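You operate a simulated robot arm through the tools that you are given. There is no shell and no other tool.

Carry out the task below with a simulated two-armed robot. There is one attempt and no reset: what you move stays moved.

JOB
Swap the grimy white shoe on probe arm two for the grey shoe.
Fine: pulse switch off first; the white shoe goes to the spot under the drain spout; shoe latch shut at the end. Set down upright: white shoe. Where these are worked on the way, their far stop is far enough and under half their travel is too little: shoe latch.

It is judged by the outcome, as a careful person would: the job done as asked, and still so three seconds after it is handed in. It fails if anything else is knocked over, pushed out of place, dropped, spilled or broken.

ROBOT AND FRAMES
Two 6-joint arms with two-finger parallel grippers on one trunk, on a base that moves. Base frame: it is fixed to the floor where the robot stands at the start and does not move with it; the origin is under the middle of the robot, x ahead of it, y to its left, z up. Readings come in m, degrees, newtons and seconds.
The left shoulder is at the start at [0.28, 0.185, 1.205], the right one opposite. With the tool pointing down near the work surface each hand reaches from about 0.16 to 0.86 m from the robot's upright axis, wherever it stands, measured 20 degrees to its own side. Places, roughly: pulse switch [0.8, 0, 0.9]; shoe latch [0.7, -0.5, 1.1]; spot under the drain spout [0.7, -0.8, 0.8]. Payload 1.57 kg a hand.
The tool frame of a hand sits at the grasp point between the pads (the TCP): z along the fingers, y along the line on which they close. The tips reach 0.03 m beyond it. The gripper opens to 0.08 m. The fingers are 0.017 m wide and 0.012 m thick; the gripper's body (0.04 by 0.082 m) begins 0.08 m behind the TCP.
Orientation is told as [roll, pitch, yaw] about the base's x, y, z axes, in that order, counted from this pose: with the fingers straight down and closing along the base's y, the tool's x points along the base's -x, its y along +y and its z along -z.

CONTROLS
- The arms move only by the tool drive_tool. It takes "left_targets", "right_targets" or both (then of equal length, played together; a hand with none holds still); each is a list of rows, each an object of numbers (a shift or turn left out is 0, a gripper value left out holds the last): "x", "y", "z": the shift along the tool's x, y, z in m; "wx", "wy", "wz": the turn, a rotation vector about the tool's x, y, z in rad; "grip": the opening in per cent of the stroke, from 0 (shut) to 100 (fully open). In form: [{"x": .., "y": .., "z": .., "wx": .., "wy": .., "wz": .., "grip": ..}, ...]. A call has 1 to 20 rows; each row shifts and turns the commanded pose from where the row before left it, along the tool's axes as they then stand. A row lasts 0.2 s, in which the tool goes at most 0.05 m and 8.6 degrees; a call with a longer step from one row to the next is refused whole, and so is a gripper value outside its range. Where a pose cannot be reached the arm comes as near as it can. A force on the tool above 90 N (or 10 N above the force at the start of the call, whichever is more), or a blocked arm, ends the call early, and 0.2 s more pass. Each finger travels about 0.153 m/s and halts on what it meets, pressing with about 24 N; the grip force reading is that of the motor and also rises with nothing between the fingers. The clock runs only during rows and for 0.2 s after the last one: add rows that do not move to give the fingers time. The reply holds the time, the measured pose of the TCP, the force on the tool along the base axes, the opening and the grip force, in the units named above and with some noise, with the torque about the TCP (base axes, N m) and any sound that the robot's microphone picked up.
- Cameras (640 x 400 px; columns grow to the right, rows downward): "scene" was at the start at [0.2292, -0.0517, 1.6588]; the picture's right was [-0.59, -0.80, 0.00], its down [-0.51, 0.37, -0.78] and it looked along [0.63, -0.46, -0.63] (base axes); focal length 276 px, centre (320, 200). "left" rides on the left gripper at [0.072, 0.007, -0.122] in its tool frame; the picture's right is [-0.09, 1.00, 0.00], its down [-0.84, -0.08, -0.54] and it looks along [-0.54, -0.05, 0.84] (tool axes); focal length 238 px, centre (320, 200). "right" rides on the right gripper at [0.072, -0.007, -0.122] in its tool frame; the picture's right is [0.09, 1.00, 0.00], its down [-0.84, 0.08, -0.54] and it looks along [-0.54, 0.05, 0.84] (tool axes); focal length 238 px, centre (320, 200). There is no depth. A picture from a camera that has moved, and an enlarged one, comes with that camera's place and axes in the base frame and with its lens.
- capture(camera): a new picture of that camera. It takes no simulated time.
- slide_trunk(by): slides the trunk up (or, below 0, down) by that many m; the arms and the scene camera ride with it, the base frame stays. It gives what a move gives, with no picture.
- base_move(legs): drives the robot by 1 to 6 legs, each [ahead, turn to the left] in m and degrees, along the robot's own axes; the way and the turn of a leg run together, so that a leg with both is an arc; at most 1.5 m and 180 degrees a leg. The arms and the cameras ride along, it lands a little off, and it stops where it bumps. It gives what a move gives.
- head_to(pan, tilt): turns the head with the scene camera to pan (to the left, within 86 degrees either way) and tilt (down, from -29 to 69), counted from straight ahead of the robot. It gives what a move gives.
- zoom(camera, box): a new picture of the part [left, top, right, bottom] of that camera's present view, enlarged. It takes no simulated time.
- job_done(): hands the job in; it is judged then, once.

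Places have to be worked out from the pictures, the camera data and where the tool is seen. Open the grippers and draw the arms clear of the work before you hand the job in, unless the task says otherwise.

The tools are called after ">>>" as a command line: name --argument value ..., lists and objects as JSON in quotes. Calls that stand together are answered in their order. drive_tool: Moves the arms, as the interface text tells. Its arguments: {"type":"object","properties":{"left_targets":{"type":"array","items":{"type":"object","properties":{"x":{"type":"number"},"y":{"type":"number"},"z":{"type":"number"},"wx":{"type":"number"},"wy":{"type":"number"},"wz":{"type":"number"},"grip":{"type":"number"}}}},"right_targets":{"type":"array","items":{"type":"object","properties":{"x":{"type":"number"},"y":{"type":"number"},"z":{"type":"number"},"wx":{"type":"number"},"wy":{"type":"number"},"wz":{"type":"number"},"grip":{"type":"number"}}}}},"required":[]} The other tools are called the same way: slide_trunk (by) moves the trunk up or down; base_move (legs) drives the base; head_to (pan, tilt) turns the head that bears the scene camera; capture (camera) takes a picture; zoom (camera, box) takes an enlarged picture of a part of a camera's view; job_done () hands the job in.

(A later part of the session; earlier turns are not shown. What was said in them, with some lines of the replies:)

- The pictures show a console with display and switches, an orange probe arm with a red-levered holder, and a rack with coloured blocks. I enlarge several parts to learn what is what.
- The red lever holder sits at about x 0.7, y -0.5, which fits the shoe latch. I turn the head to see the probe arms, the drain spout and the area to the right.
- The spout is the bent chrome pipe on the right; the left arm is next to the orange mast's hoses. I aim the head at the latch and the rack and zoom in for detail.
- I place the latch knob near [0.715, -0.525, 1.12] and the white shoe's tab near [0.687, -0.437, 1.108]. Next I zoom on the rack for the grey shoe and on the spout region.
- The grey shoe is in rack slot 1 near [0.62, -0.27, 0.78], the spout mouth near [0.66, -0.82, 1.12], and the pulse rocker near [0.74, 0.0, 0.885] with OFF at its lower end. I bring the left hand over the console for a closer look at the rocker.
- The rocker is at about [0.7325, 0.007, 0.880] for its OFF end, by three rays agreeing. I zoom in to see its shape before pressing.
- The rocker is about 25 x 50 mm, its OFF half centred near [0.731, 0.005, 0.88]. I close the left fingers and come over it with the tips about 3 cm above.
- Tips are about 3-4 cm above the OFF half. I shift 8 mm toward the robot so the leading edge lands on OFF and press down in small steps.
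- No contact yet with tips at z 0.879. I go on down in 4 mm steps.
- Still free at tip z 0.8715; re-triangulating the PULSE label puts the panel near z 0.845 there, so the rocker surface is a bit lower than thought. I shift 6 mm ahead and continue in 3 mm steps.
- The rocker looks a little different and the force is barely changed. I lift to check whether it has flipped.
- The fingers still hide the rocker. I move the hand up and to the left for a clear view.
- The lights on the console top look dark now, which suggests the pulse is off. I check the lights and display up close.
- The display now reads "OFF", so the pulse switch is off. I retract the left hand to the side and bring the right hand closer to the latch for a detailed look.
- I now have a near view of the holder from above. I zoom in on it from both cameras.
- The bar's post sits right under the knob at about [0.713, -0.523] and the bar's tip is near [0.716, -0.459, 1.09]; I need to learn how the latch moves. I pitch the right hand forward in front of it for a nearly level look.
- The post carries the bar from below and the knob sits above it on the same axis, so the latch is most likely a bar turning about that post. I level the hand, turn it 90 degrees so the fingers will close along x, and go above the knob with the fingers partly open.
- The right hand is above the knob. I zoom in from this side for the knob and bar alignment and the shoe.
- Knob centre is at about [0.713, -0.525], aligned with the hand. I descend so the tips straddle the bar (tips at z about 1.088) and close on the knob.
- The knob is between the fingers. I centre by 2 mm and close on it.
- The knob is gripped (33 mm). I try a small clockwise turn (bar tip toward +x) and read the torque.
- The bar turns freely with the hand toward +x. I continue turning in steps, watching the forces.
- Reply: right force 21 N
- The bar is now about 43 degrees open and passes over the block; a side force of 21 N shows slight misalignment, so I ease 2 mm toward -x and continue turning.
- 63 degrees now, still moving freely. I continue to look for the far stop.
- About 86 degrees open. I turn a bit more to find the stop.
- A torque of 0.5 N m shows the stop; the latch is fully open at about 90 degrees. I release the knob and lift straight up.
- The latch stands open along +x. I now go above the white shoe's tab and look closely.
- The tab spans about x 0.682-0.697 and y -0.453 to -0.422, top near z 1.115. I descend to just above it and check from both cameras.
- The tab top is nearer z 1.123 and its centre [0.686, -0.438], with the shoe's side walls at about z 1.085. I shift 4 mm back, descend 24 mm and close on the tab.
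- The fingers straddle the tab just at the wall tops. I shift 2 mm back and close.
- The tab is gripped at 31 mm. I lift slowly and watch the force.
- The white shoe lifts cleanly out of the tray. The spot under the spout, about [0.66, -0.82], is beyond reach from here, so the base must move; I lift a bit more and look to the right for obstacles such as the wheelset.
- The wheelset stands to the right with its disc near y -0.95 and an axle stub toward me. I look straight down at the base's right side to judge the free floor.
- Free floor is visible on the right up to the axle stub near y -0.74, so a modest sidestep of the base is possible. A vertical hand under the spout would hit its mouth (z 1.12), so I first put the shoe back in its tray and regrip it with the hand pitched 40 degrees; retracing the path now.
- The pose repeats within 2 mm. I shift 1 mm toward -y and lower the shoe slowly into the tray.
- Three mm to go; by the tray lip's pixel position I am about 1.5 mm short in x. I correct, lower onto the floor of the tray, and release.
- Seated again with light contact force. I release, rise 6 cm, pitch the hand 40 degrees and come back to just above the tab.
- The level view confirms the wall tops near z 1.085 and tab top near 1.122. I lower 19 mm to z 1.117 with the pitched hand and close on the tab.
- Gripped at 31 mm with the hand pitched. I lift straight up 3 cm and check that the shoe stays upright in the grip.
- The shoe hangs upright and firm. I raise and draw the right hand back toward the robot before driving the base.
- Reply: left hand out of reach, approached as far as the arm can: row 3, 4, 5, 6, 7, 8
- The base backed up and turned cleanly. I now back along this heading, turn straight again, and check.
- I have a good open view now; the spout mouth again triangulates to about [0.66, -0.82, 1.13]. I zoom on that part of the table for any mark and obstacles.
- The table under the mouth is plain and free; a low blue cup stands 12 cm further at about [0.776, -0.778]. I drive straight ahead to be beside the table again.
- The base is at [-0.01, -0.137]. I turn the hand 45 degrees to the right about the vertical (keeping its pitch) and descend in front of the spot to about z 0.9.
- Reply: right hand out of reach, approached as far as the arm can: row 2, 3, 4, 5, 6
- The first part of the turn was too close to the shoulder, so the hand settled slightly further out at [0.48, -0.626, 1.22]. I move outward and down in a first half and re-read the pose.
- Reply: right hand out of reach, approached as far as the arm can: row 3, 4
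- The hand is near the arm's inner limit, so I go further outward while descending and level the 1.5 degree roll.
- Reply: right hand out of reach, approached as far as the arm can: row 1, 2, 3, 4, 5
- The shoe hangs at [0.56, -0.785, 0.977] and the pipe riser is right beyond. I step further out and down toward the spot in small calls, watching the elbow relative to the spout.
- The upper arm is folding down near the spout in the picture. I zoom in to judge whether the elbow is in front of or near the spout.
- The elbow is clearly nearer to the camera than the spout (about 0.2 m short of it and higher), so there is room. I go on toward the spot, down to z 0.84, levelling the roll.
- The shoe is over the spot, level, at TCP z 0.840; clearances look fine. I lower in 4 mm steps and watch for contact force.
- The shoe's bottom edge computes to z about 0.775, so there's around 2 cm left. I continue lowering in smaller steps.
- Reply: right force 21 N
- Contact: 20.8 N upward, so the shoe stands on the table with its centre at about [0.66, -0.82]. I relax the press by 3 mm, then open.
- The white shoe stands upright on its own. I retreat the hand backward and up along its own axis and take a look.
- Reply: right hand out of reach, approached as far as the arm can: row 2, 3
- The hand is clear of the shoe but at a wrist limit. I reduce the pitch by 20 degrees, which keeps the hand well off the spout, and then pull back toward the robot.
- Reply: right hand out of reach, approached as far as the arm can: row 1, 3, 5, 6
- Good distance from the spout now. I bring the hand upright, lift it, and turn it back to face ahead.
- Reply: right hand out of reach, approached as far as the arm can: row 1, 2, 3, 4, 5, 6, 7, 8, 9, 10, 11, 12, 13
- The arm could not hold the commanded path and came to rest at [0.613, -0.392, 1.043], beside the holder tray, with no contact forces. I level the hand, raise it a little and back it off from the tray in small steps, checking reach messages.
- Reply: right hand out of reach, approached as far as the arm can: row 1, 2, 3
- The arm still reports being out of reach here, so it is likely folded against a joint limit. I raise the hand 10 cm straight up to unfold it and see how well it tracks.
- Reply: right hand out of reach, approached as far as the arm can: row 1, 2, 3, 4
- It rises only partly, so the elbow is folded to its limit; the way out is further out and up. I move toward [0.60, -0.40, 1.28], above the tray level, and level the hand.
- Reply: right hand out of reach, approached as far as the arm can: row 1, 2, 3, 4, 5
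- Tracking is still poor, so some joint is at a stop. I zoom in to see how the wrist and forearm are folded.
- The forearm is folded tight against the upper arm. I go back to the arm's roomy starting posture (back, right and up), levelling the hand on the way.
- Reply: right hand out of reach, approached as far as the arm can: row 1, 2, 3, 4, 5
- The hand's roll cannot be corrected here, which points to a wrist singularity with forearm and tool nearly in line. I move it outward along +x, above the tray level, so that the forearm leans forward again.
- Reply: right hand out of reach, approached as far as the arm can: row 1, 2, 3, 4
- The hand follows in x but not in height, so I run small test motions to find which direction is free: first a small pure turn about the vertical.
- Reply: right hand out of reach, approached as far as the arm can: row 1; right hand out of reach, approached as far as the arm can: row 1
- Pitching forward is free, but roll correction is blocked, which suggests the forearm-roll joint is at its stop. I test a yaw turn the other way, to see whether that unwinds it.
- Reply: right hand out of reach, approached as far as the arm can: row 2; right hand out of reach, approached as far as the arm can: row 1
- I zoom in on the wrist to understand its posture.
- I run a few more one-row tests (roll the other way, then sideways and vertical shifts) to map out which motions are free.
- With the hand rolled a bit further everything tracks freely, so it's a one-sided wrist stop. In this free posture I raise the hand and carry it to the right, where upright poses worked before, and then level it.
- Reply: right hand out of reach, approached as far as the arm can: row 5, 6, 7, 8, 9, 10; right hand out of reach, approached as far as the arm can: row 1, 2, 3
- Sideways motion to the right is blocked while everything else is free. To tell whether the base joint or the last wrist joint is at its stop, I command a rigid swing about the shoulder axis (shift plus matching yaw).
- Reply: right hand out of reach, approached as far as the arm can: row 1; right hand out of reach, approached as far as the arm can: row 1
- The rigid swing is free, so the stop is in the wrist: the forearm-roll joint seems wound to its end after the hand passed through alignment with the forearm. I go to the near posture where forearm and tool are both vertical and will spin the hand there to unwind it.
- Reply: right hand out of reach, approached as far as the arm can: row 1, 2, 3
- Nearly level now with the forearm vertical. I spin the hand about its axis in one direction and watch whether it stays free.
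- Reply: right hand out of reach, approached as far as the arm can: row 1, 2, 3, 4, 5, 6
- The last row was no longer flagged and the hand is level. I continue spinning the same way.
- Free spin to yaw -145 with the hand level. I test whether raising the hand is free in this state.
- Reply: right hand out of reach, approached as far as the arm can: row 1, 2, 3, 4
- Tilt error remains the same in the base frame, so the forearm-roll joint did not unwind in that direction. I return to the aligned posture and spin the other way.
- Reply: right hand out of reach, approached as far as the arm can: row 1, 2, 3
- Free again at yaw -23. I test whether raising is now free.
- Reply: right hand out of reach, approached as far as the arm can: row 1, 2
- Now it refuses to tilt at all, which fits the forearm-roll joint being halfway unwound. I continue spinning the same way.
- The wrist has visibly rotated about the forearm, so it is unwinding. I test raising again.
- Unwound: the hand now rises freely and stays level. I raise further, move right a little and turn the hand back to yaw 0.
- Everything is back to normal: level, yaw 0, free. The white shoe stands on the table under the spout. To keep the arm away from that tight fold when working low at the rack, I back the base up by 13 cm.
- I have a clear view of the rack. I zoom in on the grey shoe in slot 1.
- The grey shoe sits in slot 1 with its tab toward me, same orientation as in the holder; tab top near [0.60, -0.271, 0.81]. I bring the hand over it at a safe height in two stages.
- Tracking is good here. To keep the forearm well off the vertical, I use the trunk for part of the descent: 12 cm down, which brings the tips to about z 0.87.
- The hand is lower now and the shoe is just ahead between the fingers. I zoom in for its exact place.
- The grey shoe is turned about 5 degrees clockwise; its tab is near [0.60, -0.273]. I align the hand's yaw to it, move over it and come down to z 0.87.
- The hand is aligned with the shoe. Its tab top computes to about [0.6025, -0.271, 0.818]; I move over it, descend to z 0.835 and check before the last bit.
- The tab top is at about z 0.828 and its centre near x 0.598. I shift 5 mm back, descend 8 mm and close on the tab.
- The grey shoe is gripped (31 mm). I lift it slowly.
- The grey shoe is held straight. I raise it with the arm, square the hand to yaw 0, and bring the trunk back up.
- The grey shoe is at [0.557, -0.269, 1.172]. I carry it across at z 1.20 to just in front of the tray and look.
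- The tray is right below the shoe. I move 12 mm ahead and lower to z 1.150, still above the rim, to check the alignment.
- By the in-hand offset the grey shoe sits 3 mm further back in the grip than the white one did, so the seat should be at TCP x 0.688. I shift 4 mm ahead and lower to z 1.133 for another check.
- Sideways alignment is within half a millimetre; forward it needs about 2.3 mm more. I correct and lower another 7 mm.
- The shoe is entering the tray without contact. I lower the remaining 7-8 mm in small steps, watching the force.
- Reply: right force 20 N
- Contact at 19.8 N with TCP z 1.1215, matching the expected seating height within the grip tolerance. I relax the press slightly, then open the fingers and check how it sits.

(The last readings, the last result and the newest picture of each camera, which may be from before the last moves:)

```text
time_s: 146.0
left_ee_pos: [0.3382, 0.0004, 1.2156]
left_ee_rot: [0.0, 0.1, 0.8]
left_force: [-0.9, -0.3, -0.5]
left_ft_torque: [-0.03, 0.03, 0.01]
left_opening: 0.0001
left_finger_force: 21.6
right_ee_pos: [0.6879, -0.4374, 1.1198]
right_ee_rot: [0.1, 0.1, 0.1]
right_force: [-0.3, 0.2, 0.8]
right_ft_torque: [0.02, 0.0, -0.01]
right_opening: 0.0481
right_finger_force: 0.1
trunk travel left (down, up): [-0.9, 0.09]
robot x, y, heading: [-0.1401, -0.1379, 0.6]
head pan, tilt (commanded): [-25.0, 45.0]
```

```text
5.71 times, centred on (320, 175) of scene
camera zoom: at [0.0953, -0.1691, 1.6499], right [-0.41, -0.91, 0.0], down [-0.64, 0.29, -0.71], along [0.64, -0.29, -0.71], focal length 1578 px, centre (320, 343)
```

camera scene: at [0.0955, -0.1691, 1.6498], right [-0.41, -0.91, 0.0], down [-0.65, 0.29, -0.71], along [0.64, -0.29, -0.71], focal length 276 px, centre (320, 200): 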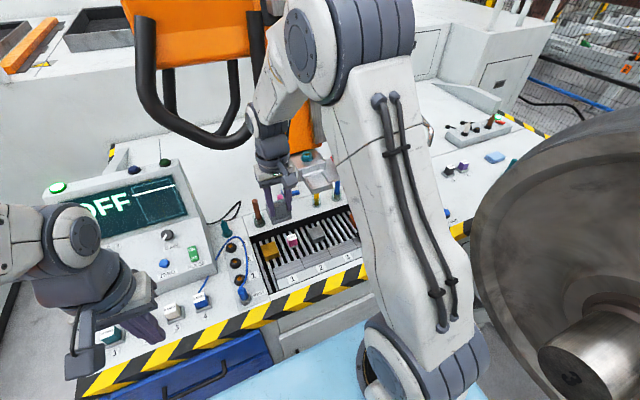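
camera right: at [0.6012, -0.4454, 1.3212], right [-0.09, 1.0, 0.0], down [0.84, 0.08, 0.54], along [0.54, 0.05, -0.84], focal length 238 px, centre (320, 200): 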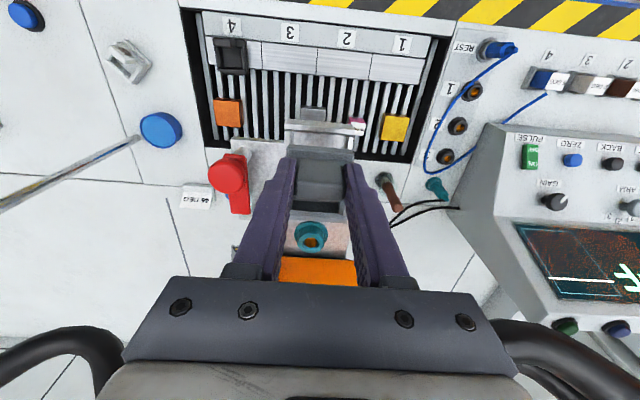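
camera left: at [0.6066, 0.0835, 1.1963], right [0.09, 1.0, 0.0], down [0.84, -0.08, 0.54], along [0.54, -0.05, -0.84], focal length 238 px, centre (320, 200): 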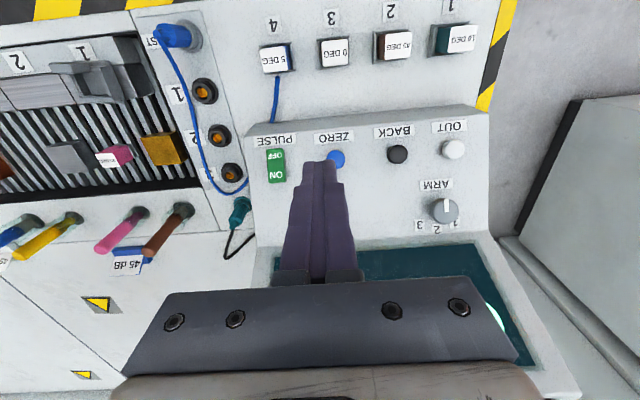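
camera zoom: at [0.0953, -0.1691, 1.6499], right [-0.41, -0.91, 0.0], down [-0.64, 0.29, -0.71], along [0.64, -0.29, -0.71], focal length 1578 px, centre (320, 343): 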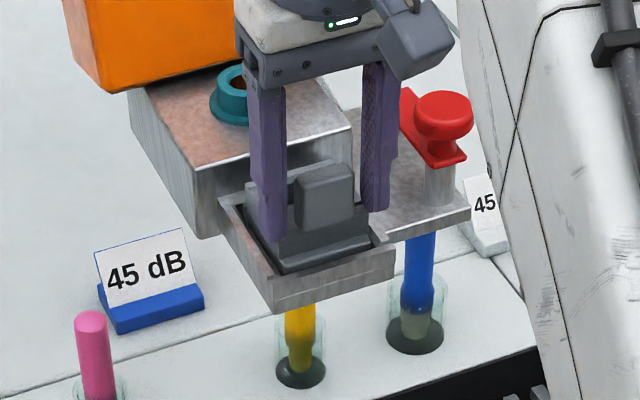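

Released; the shoe stays in the tray. I rise 9 cm and inspect how it sits compared with the white shoe before.

>>> drive_tool --right_targets '[{"z": -0.02}, {"z": -0.035}, {"z": -0.035}, {}]'

>>> zoom --camera "right" --box '[240, 80, 400, 240]'

>>> zoom --camera "scene" --box '[285, 140, 355, 210]'

```text
time_s: 147.0
left_ee_pos: [0.3387, 0.0001, 1.2162]
left_ee_rot: [0.0, 0.0, 0.8]
left_force: [0.2, 0.9, -0.3]
left_ft_torque: [-0.01, 0.01, 0.0]
left_opening: 0.0002
left_finger_force: 21.8
right_ee_pos: [0.6885, -0.4387, 1.2115]
right_ee_rot: [0.2, 0.1, 0.1]
right_force: [-0.8, -0.2, -0.1]
right_ft_torque: [0.01, 0.0, -0.01]
right_opening: 0.0479
right_finger_force: 0.0
trunk travel left (down, up): [-0.9, 0.09]
robot x, y, heading: [-0.1395, -0.1348, 1.0]
head pan, tilt (commanded): [-25.0, 45.0]
```

```text
2.50 times, centred on (320, 160) of right
camera zoom: at [0.6165, -0.4466, 1.3334], right [-0.09, 1.0, 0.0], down [0.84, 0.08, 0.54], along [0.54, 0.05, -0.84], focal length 596 px, centre (320, 300)
```

zoom: 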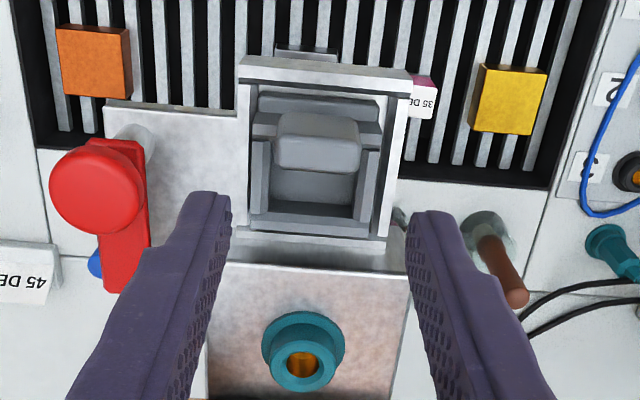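

```text
5.71 times, centred on (320, 175) of scene
camera zoom: at [0.0951, -0.1691, 1.6499], right [-0.41, -0.91, 0.0], down [-0.64, 0.29, -0.71], along [0.64, -0.29, -0.71], focal length 1578 px, centre (320, 343)
```

zoom: 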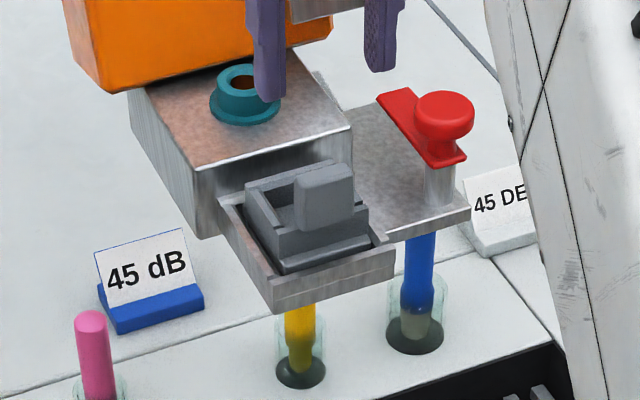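

The grey shoe sits flat in the tray like the white one did. Next, the latch: I go above the knob at [0.711, -0.524] with fingers either side of the opened bar.

>>> drive_tool --right_targets '[{"x": -0.0075, "y": -0.0284, "z": 0.004, "grip": 70}, {"x": -0.0075, "y": -0.0284, "z": 0.004}, {"x": -0.0075, "y": -0.0284, "z": 0.003, "wz": 0.07}, {}]'

>>> zoom --camera "right" --box '[230, 90, 410, 250]'

>>> zoom --camera "scene" --box '[285, 120, 375, 210]'

```text
time_s: 148.0
left_ee_pos: [0.3405, 0.0004, 1.2165]
left_ee_rot: [0.1, 0.1, 0.8]
left_force: [0.1, 0.5, 0.0]
left_ft_torque: [0.0, 0.02, 0.0]
left_opening: 0.0
left_finger_force: 21.5
right_ee_pos: [0.7109, -0.5231, 1.2006]
right_ee_rot: [0.1, 0.0, -4.1]
right_force: [-0.2, 0.3, -0.4]
right_ft_torque: [0.03, 0.02, 0.02]
right_opening: 0.056
right_finger_force: 0.1
trunk travel left (down, up): [-0.9, 0.09]
robot x, y, heading: [-0.1407, -0.1358, 0.8]
head pan, tilt (commanded): [-25.0, 45.0]
```

```text
2.50 times, centred on (320, 170) of right
camera zoom: at [0.6393, -0.526, 1.3218], right [-0.02, 1.0, 0.0], down [0.84, 0.02, 0.54], along [0.54, 0.01, -0.84], focal length 596 px, centre (320, 275)
```

zoom: 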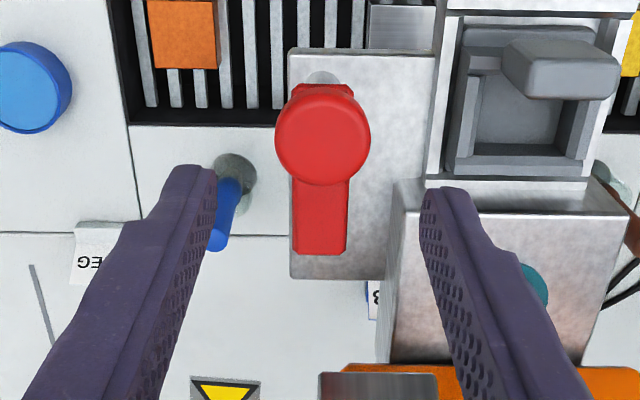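

```text
4.44 times, centred on (330, 165) of scene
camera zoom: at [0.0955, -0.1693, 1.6499], right [-0.41, -0.91, 0.0], down [-0.65, 0.29, -0.71], along [0.64, -0.29, -0.71], focal length 1228 px, centre (276, 356)
```

zoom: 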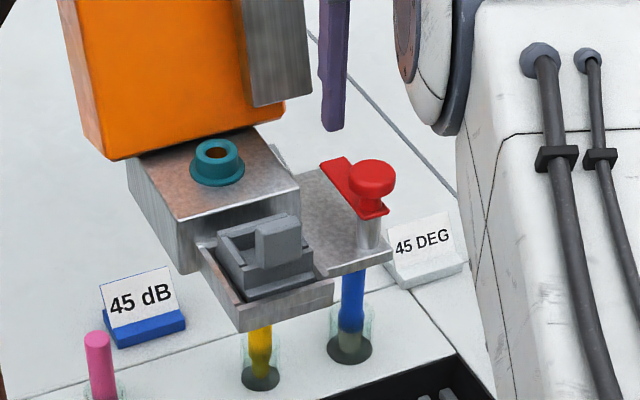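

The knob is centred between the fingers. I descend to straddle the bar and close on the knob.

>>> drive_tool --right_targets '[{"z": 0.027}, {"z": 0.027}, {"z": 0.014}, {"z": 0.013}, {}, {"grip": 0}, {}, {}]'

>>> zoom --camera "right" --box '[230, 110, 410, 270]'

```text
time_s: 149.8
left_ee_pos: [0.338, 0.0003, 1.2148]
left_ee_rot: [0.0, 0.1, 0.9]
left_force: [-0.5, -0.7, 0.7]
left_ft_torque: [-0.02, -0.01, 0.01]
left_opening: 0.0
left_finger_force: 21.5
right_ee_pos: [0.7092, -0.5213, 1.1181]
right_ee_rot: [0.1, 0.0, -4.0]
right_force: [-1.4, 0.6, -1.8]
right_ft_torque: [-0.05, -0.18, 0.0]
right_opening: 0.0332
right_finger_force: 41.3
trunk travel left (down, up): [-0.9, 0.09]
robot x, y, heading: [-0.1347, -0.1373, 0.7]
head pan, tilt (commanded): [-25.0, 45.0]
```

```text
2.50 times, centred on (320, 190) of right
camera zoom: at [0.6371, -0.5247, 1.2396], right [-0.02, 1.0, 0.0], down [0.84, 0.02, 0.54], along [0.54, 0.01, -0.84], focal length 596 px, centre (320, 225)
```

zoom: 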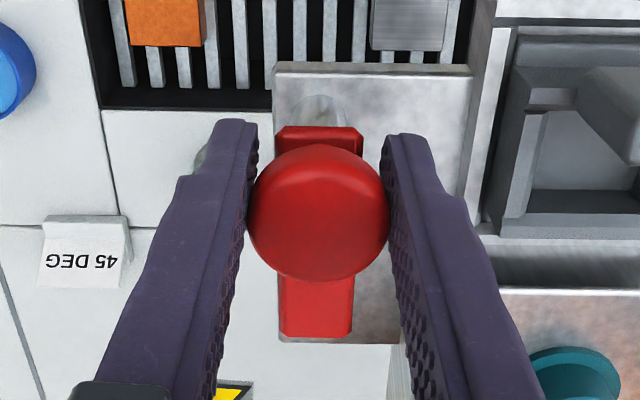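

The knob is gripped. I turn it counter-clockwise (closing) in steps, checking the side force.

>>> drive_tool --right_targets '[{"wz": -0.12}, {"wz": -0.12}, {"wz": -0.12}, {}]'

>>> zoom --camera "scene" --box '[285, 120, 375, 210]'

```text
time_s: 150.8
left_ee_pos: [0.3403, 0.0, 1.2154]
left_ee_rot: [0.2, 0.1, 0.8]
left_force: [0.7, -0.4, -0.8]
left_ft_torque: [-0.01, 0.01, 0.01]
left_opening: 0.0003
left_finger_force: 20.9
right_ee_pos: [0.7094, -0.5232, 1.1173]
right_ee_rot: [0.1, 0.1, 16.7]
right_force: [-3.6, -1.1, -7.3]
right_ft_torque: [-0.07, 0.12, 0.03]
right_opening: 0.0335
right_finger_force: 41.0
trunk travel left (down, up): [-0.9, 0.09]
robot x, y, heading: [-0.1374, -0.1364, 0.8]
head pan, tilt (commanded): [-25.0, 45.0]
```

```text
4.44 times, centred on (330, 165) of scene
camera zoom: at [0.0954, -0.1694, 1.6498], right [-0.41, -0.91, 0.0], down [-0.64, 0.29, -0.71], along [0.64, -0.29, -0.71], focal length 1228 px, centre (276, 356)
```

zoom: 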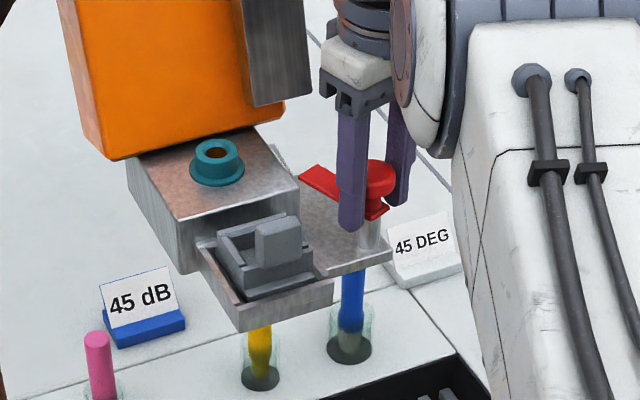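

The bar turns with the hand; forces are small. I continue turning.

>>> drive_tool --right_targets '[{"wz": -0.12}, {"wz": -0.12}, {"wz": -0.12}, {"wz": -0.12}, {}]'

>>> zoom --camera "scene" --box '[285, 120, 375, 210]'

```text
time_s: 152.0
left_ee_pos: [0.3388, -0.0008, 1.215]
left_ee_rot: [0.1, 0.2, 0.8]
left_force: [-0.8, 0.0, 0.2]
left_ft_torque: [0.02, -0.02, -0.05]
left_opening: 0.0
left_finger_force: 21.0
right_ee_pos: [0.7107, -0.5244, 1.1181]
right_ee_rot: [0.2, -0.1, 44.2]
right_force: [-0.3, -8.4, -11.0]
right_ft_torque: [-0.49, 0.24, -0.02]
right_opening: 0.0332
right_finger_force: 41.0
trunk travel left (down, up): [-0.9, 0.09]
robot x, y, heading: [-0.1404, -0.1351, 1.0]
head pan, tilt (commanded): [-25.0, 45.0]
```

```text
4.44 times, centred on (330, 165) of scene
camera zoom: at [0.0959, -0.1702, 1.6497], right [-0.41, -0.91, 0.0], down [-0.65, 0.29, -0.71], along [0.64, -0.29, -0.71], focal length 1228 px, centre (276, 356)
```

zoom: 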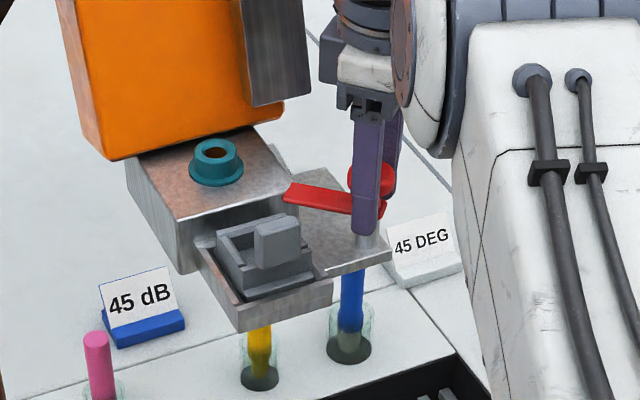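

Now 48 degrees along. I ease 1 mm and continue.

>>> drive_tool --right_targets '[{"x": 0.0006, "y": -0.0006, "z": 0.001}, {"wz": -0.12}, {"wz": -0.12}, {"wz": -0.12}, {"wz": -0.12}, {}]'

>>> zoom --camera "scene" --box '[285, 120, 375, 210]'

```text
time_s: 153.4
left_ee_pos: [0.3396, -0.0005, 1.2167]
left_ee_rot: [0.2, 0.2, 0.8]
left_force: [0.2, -0.6, -0.4]
left_ft_torque: [-0.03, 0.07, -0.02]
left_opening: 0.0
left_finger_force: 21.6
right_ee_pos: [0.7115, -0.5241, 1.119]
right_ee_rot: [-0.1, -0.1, 71.7]
right_force: [8.6, -12.3, -1.5]
right_ft_torque: [0.27, -0.27, -0.04]
right_opening: 0.0332
right_finger_force: 41.4
trunk travel left (down, up): [-0.9, 0.09]
robot x, y, heading: [-0.1376, -0.1398, 0.9]
head pan, tilt (commanded): [-25.0, 45.0]
```

```text
4.44 times, centred on (330, 165) of scene
camera zoom: at [0.096, -0.1703, 1.6498], right [-0.41, -0.91, 0.0], down [-0.65, 0.29, -0.71], along [0.64, -0.29, -0.71], focal length 1228 px, centre (276, 356)
```

zoom: 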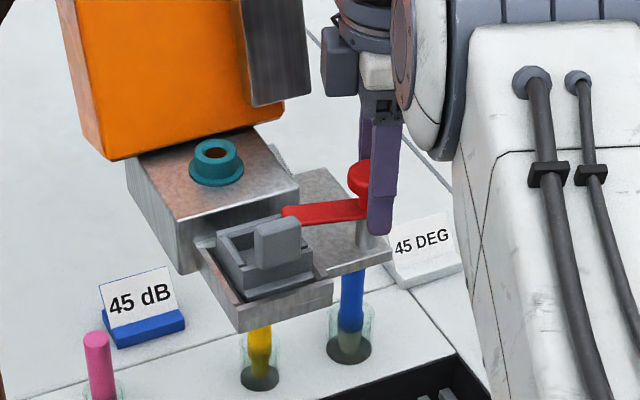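

The bar is coming over the shoe's rim. I correct by 1 mm and turn the last part.

>>> drive_tool --right_targets '[{"x": 0.0007, "y": -0.0011}, {"wz": -0.1}, {"wz": -0.1}, {"wz": -0.1}, {}]'

>>> zoom --camera "scene" --box '[285, 120, 375, 210]'

>>> zoom --camera "right" --box '[230, 110, 410, 270]'

```text
time_s: 154.6
left_ee_pos: [0.34, -0.0005, 1.2162]
left_ee_rot: [0.1, 0.2, 0.8]
left_force: [-0.5, 0.2, -0.8]
left_ft_torque: [0.0, 0.01, -0.02]
left_opening: 0.0001
left_finger_force: 21.3
right_ee_pos: [0.7137, -0.5247, 1.119]
right_ee_rot: [-0.1, -0.2, 89.0]
right_force: [14.6, -7.7, 0.4]
right_ft_torque: [0.19, -0.04, -0.61]
right_opening: 0.0332
right_finger_force: 41.5
trunk travel left (down, up): [-0.9, 0.09]
robot x, y, heading: [-0.138, -0.1409, 0.8]
head pan, tilt (commanded): [-25.0, 45.0]
```

```text
4.44 times, centred on (330, 165) of scene
camera zoom: at [0.0962, -0.1698, 1.6498], right [-0.41, -0.91, 0.0], down [-0.65, 0.29, -0.71], along [0.64, -0.29, -0.71], focal length 1228 px, centre (276, 356)
```

zoom: 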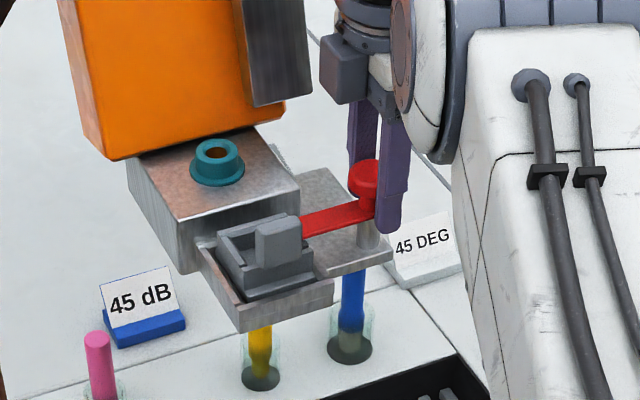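

```text
2.50 times, centred on (320, 190) of right
camera zoom: at [0.7177, -0.5982, 1.2394], right [-1.0, -0.07, 0.0], down [-0.06, 0.84, 0.54], along [-0.04, 0.54, -0.84], focal length 596 px, centre (320, 225)
```

zoom: 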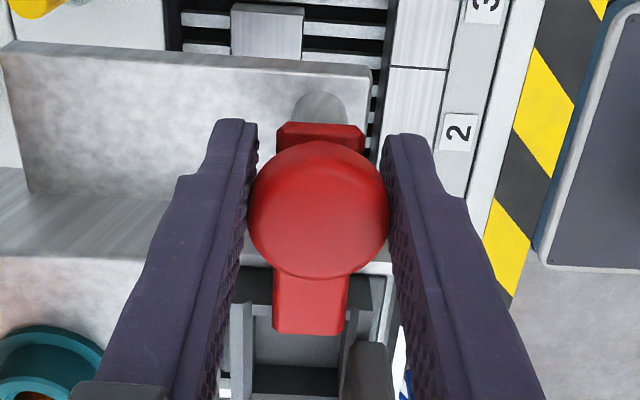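

A closing torque of 0.61 N m shows the stop, with the bar back over the shoe's rim as at the start. I nudge 2 degrees more to make sure it's fully shut.

>>> drive_tool --right_targets '[{"wz": -0.035}, {}]'

>>> zoom --camera "right" --box '[230, 110, 410, 270]'

```text
time_s: 155.2
left_ee_pos: [0.3408, 0.0004, 1.2163]
left_ee_rot: [0.2, 0.2, 0.8]
left_force: [-0.8, -0.8, 0.3]
left_ft_torque: [-0.01, 0.02, 0.0]
left_opening: 0.0003
left_finger_force: 21.5
right_ee_pos: [0.7129, -0.5245, 1.1172]
right_ee_rot: [-0.2, -0.2, 90.9]
right_force: [17.2, -5.9, 2.2]
right_ft_torque: [0.12, -0.01, -0.57]
right_opening: 0.0333
right_finger_force: 41.6
trunk travel left (down, up): [-0.9, 0.09]
robot x, y, heading: [-0.1373, -0.1328, 0.6]
head pan, tilt (commanded): [-25.0, 45.0]
```

```text
2.50 times, centred on (320, 190) of right
camera zoom: at [0.7202, -0.5979, 1.2395], right [-0.99, -0.11, 0.0], down [-0.09, 0.83, 0.54], along [-0.06, 0.54, -0.84], focal length 596 px, centre (320, 225)
```

zoom: 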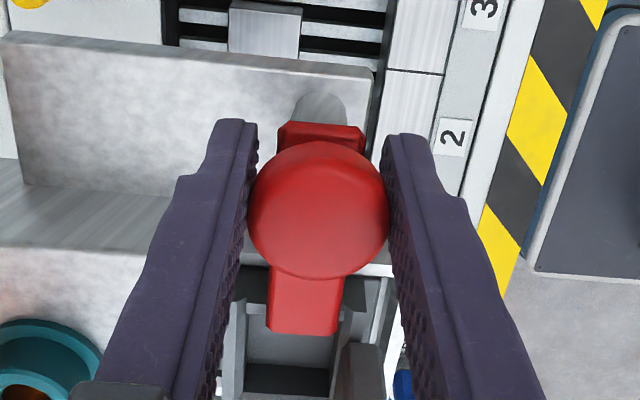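

The hand slipped 2 degrees on the knob while the bar stayed, so it is at the shut stop. I unload by turning back slightly, open the fingers and lift off.

>>> drive_tool --right_targets '[{"wz": 0.02}, {"grip": 70}, {"grip": 70}, {}, {"z": -0.03}, {"z": -0.04}, {"z": -0.04}, {}]'

>>> zoom --camera "right" --box '[240, 90, 400, 250]'

>>> zoom --camera "scene" --box '[285, 120, 375, 210]'

```text
time_s: 157.0
left_ee_pos: [0.3382, 0.0005, 1.2158]
left_ee_rot: [0.0, 0.0, 0.9]
left_force: [0.2, -0.1, -0.1]
left_ft_torque: [-0.02, 0.02, 0.04]
left_opening: 0.0
left_finger_force: 21.1
right_ee_pos: [0.7107, -0.5264, 1.2283]
right_ee_rot: [-0.1, -0.1, 89.7]
right_force: [-0.3, 0.2, 0.2]
right_ft_torque: [-0.01, 0.04, -0.01]
right_opening: 0.056
right_finger_force: 0.0
trunk travel left (down, up): [-0.9, 0.09]
robot x, y, heading: [-0.1393, -0.1375, 0.7]
head pan, tilt (commanded): [-25.0, 45.0]
```

```text
2.50 times, centred on (320, 170) of right
camera zoom: at [0.7176, -0.5995, 1.3497], right [-1.0, -0.09, 0.0], down [-0.07, 0.84, 0.54], along [-0.05, 0.54, -0.84], focal length 596 px, centre (320, 275)
```

zoom: 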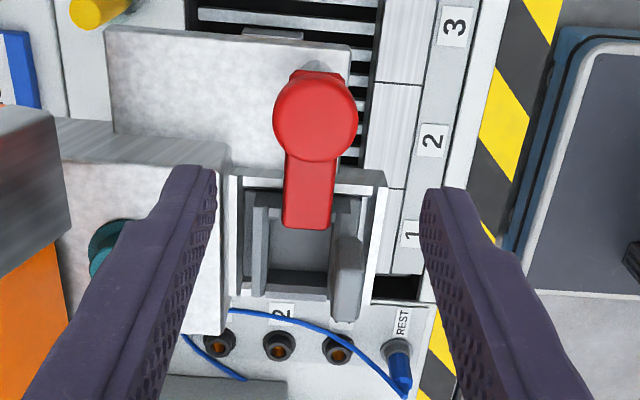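

```text
4.44 times, centred on (330, 165) of scene
camera zoom: at [0.0953, -0.1693, 1.6499], right [-0.41, -0.91, 0.0], down [-0.64, 0.29, -0.71], along [0.64, -0.29, -0.71], focal length 1228 px, centre (276, 356)
```

zoom: 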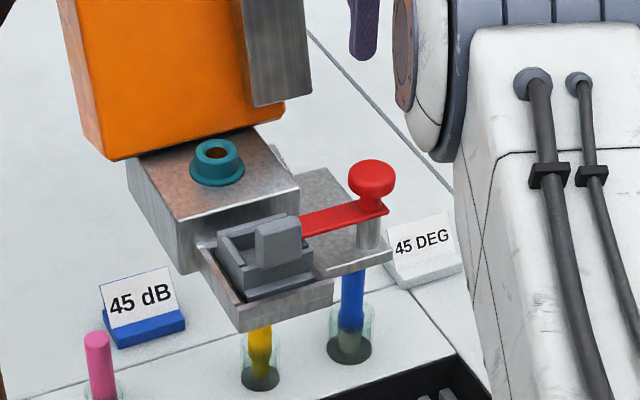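

The latch is shut over the shoe's rim exactly as at the start. I retreat the right arm up and back, and open both grippers.

>>> drive_tool --right_targets '[{"z": -0.03}, {"y": 0.035, "z": -0.01}, {"y": 0.04}, {"y": 0.04}, {"y": 0.04}, {"y": 0.04}, {"y": 0.04}, {"y": 0.03, "grip": 100}, {}, {}]' --left_targets '[{"grip": 50}, {"grip": 100}, {"grip": 100}, {}, {}, {}, {}, {}, {}, {}]'

>>> head_to --pan -35 --tilt 38

>>> capture --camera "scene"

>>> capture --camera "right"

```text
time_s: 159.2
left_ee_pos: [0.3397, 0.0009, 1.2153]
left_ee_rot: [0.0, 0.1, 0.7]
left_force: [-0.5, 0.6, -0.9]
left_ft_torque: [0.02, 0.0, 0.02]
left_opening: 0.08
left_finger_force: 0.2
right_ee_pos: [0.4376, -0.5196, 1.2647]
right_ee_rot: [0.0, -0.1, 89.7]
right_force: [0.9, -0.2, 0.3]
right_ft_torque: [0.0, 0.01, -0.01]
right_opening: 0.0802
right_finger_force: 0.0
right hand out of reach, approached as far as the arm can: row 1
trunk travel left (down, up): [-0.9, 0.09]
robot x, y, heading: [-0.1388, -0.1346, 0.7]
head pan, tilt (commanded): [-25.0, 45.0]
```

```text
time_s: 159.9
left_ee_pos: [0.3395, -0.0002, 1.216]
left_ee_rot: [0.0, 0.1, 0.8]
left_force: [-0.1, 0.3, 0.2]
left_ft_torque: [0.01, -0.04, -0.02]
left_opening: 0.0798
left_finger_force: 0.0
right_ee_pos: [0.4387, -0.5199, 1.2651]
right_ee_rot: [0.0, -0.1, 89.8]
right_force: [-0.8, -0.4, -0.6]
right_ft_torque: [0.0, -0.01, 0.0]
right_opening: 0.0802
right_finger_force: 0.1
trunk travel left (down, up): [-0.9, 0.09]
robot x, y, heading: [-0.138, -0.1371, 0.4]
head pan, tilt (commanded): [-35.0, 38.0]
```

```text
taken
camera scene: at [0.0925, -0.1845, 1.6601], right [-0.56, -0.83, 0.0], down [-0.51, 0.35, -0.79], along [0.65, -0.44, -0.62], focal length 276 px, centre (320, 200)
```

scene: 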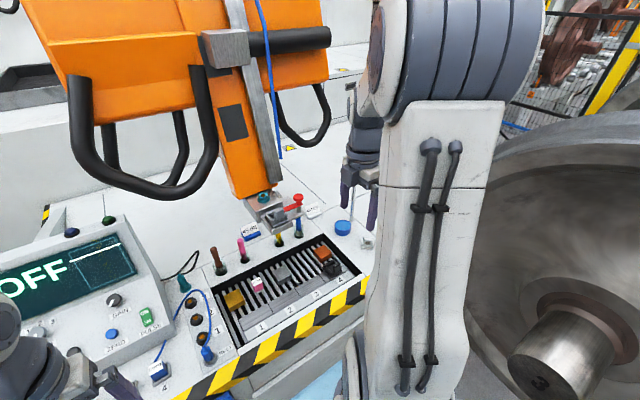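

```text
taken
camera right: at [0.4438, -0.5928, 1.3861], right [-1.0, -0.09, 0.0], down [-0.07, 0.84, 0.54], along [-0.05, 0.54, -0.84], focal length 238 px, centre (320, 200)
```

right: 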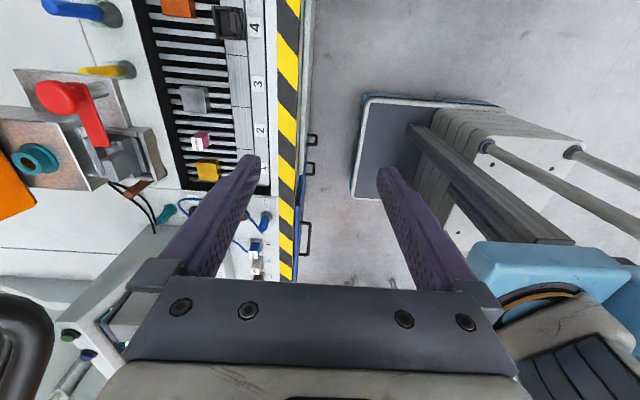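

The display still reads OFF and all rack items look undisturbed. I turn the right hand back to yaw 0 so its camera can check the white shoe under the spout.

>>> drive_tool --right_targets '[{"wz": 0.1425}, {"wz": 0.1425}, {"wz": 0.1425}, {"wz": 0.1425}, {"wz": 0.1425}, {"wz": 0.1425}, {"wz": 0.1425}, {"wz": 0.1425}, {"wz": 0.1425}, {"wz": 0.1425}, {"wz": 0.1425}, {}]'

>>> capture --camera "right"

>>> zoom --camera "right" --box '[60, 80, 240, 260]'

>>> zoom --camera "scene" --box '[240, 160, 400, 300]'

```text
time_s: 162.6
left_ee_pos: [0.339, -0.0002, 1.2166]
left_ee_rot: [-0.1, 0.1, 0.8]
left_force: [0.7, -1.4, -0.8]
left_ft_torque: [-0.02, 0.01, -0.02]
left_opening: 0.0801
left_finger_force: 0.1
right_ee_pos: [0.4378, -0.5204, 1.2638]
right_ee_rot: [0.1, 0.0, -0.2]
right_force: [0.9, -0.1, -0.3]
right_ft_torque: [0.01, -0.02, 0.03]
right_opening: 0.08
right_finger_force: 0.1
trunk travel left (down, up): [-0.9, 0.09]
robot x, y, heading: [-0.1359, -0.1371, 0.7]
head pan, tilt (commanded): [-35.0, 38.0]
```

```text
taken
camera right: at [0.3652, -0.5283, 1.3873], right [-0.09, 1.0, 0.0], down [0.84, 0.07, 0.54], along [0.54, 0.05, -0.84], focal length 238 px, centre (320, 200)
```

right: 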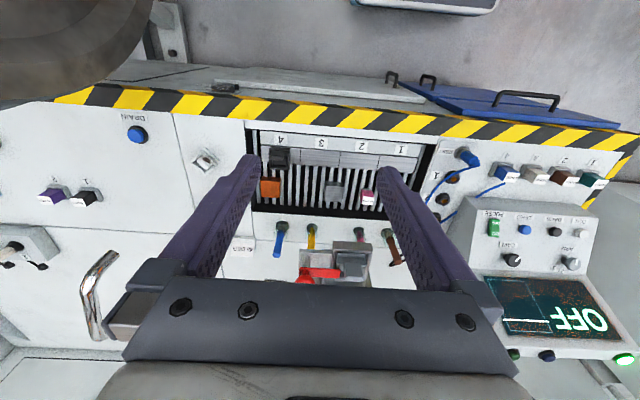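

```text
2.22 times, centred on (150, 170) of right
camera zoom: at [0.3652, -0.5283, 1.3873], right [-0.09, 1.0, 0.0], down [0.84, 0.07, 0.54], along [0.54, 0.05, -0.84], focal length 530 px, centre (698, 267)
```

zoom: 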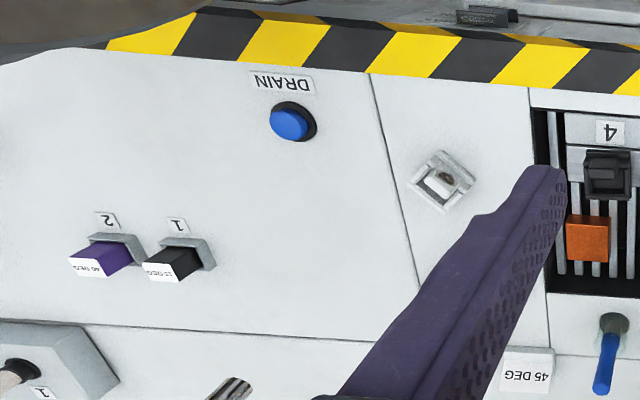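

```text
2.86 times, centred on (320, 230) of scene
camera zoom: at [0.0925, -0.1845, 1.6602], right [-0.56, -0.83, 0.0], down [-0.51, 0.35, -0.79], along [0.65, -0.44, -0.62], focal length 789 px, centre (320, 114)
```

zoom: 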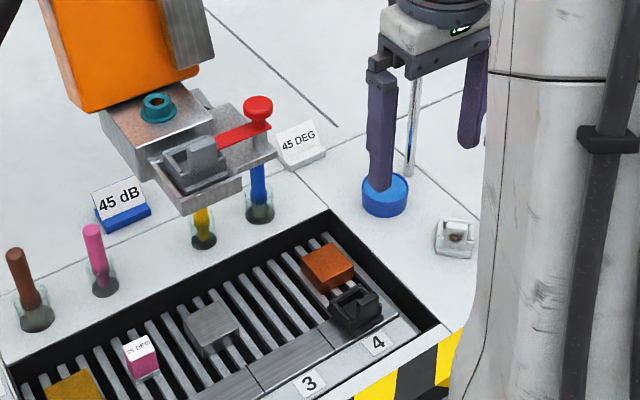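

The white shoe stands upright at about [0.657, -0.82], right under the spout mouth. The grey shoe is in the holder with the latch shut, the display reads OFF, both grippers are open and both arms are clear, so I hand the job in.

>>> job_done

```text
The job is handed in.
```

I swapped the shoes: the grey shoe is in the holder on probe arm two with the latch shut. I handed the job in, and no verdict came back with the hand-in.

- **Pulse switch:** I turned it off before touching the shoes. The display still read OFF at the end.
- **White shoe:** it stands upright on the table at about [0.657, -0.82], directly under the spout mouth.
- **Grey shoe:** it came from rack slot 1 and sits flat in the tray, as the white one did.
- **Shoe latch:** I opened it to its far stop for the swap. I then turned it back until it hit the shut stop, with the bar over the shoe's rim as at the start.

Both grippers are open and both arms are clear of the work. In the last pictures I saw nothing else moved or knocked over.

- **Regrip:** I set the white shoe back in its tray once to grip it with the hand tilted. An upright hand would have hit the spout.
- **Unplanned arm movement:** after I placed the white shoe, the right arm hit a wrist limit. It drifted beside the holder before I worked it free, and the force readings showed no contact.
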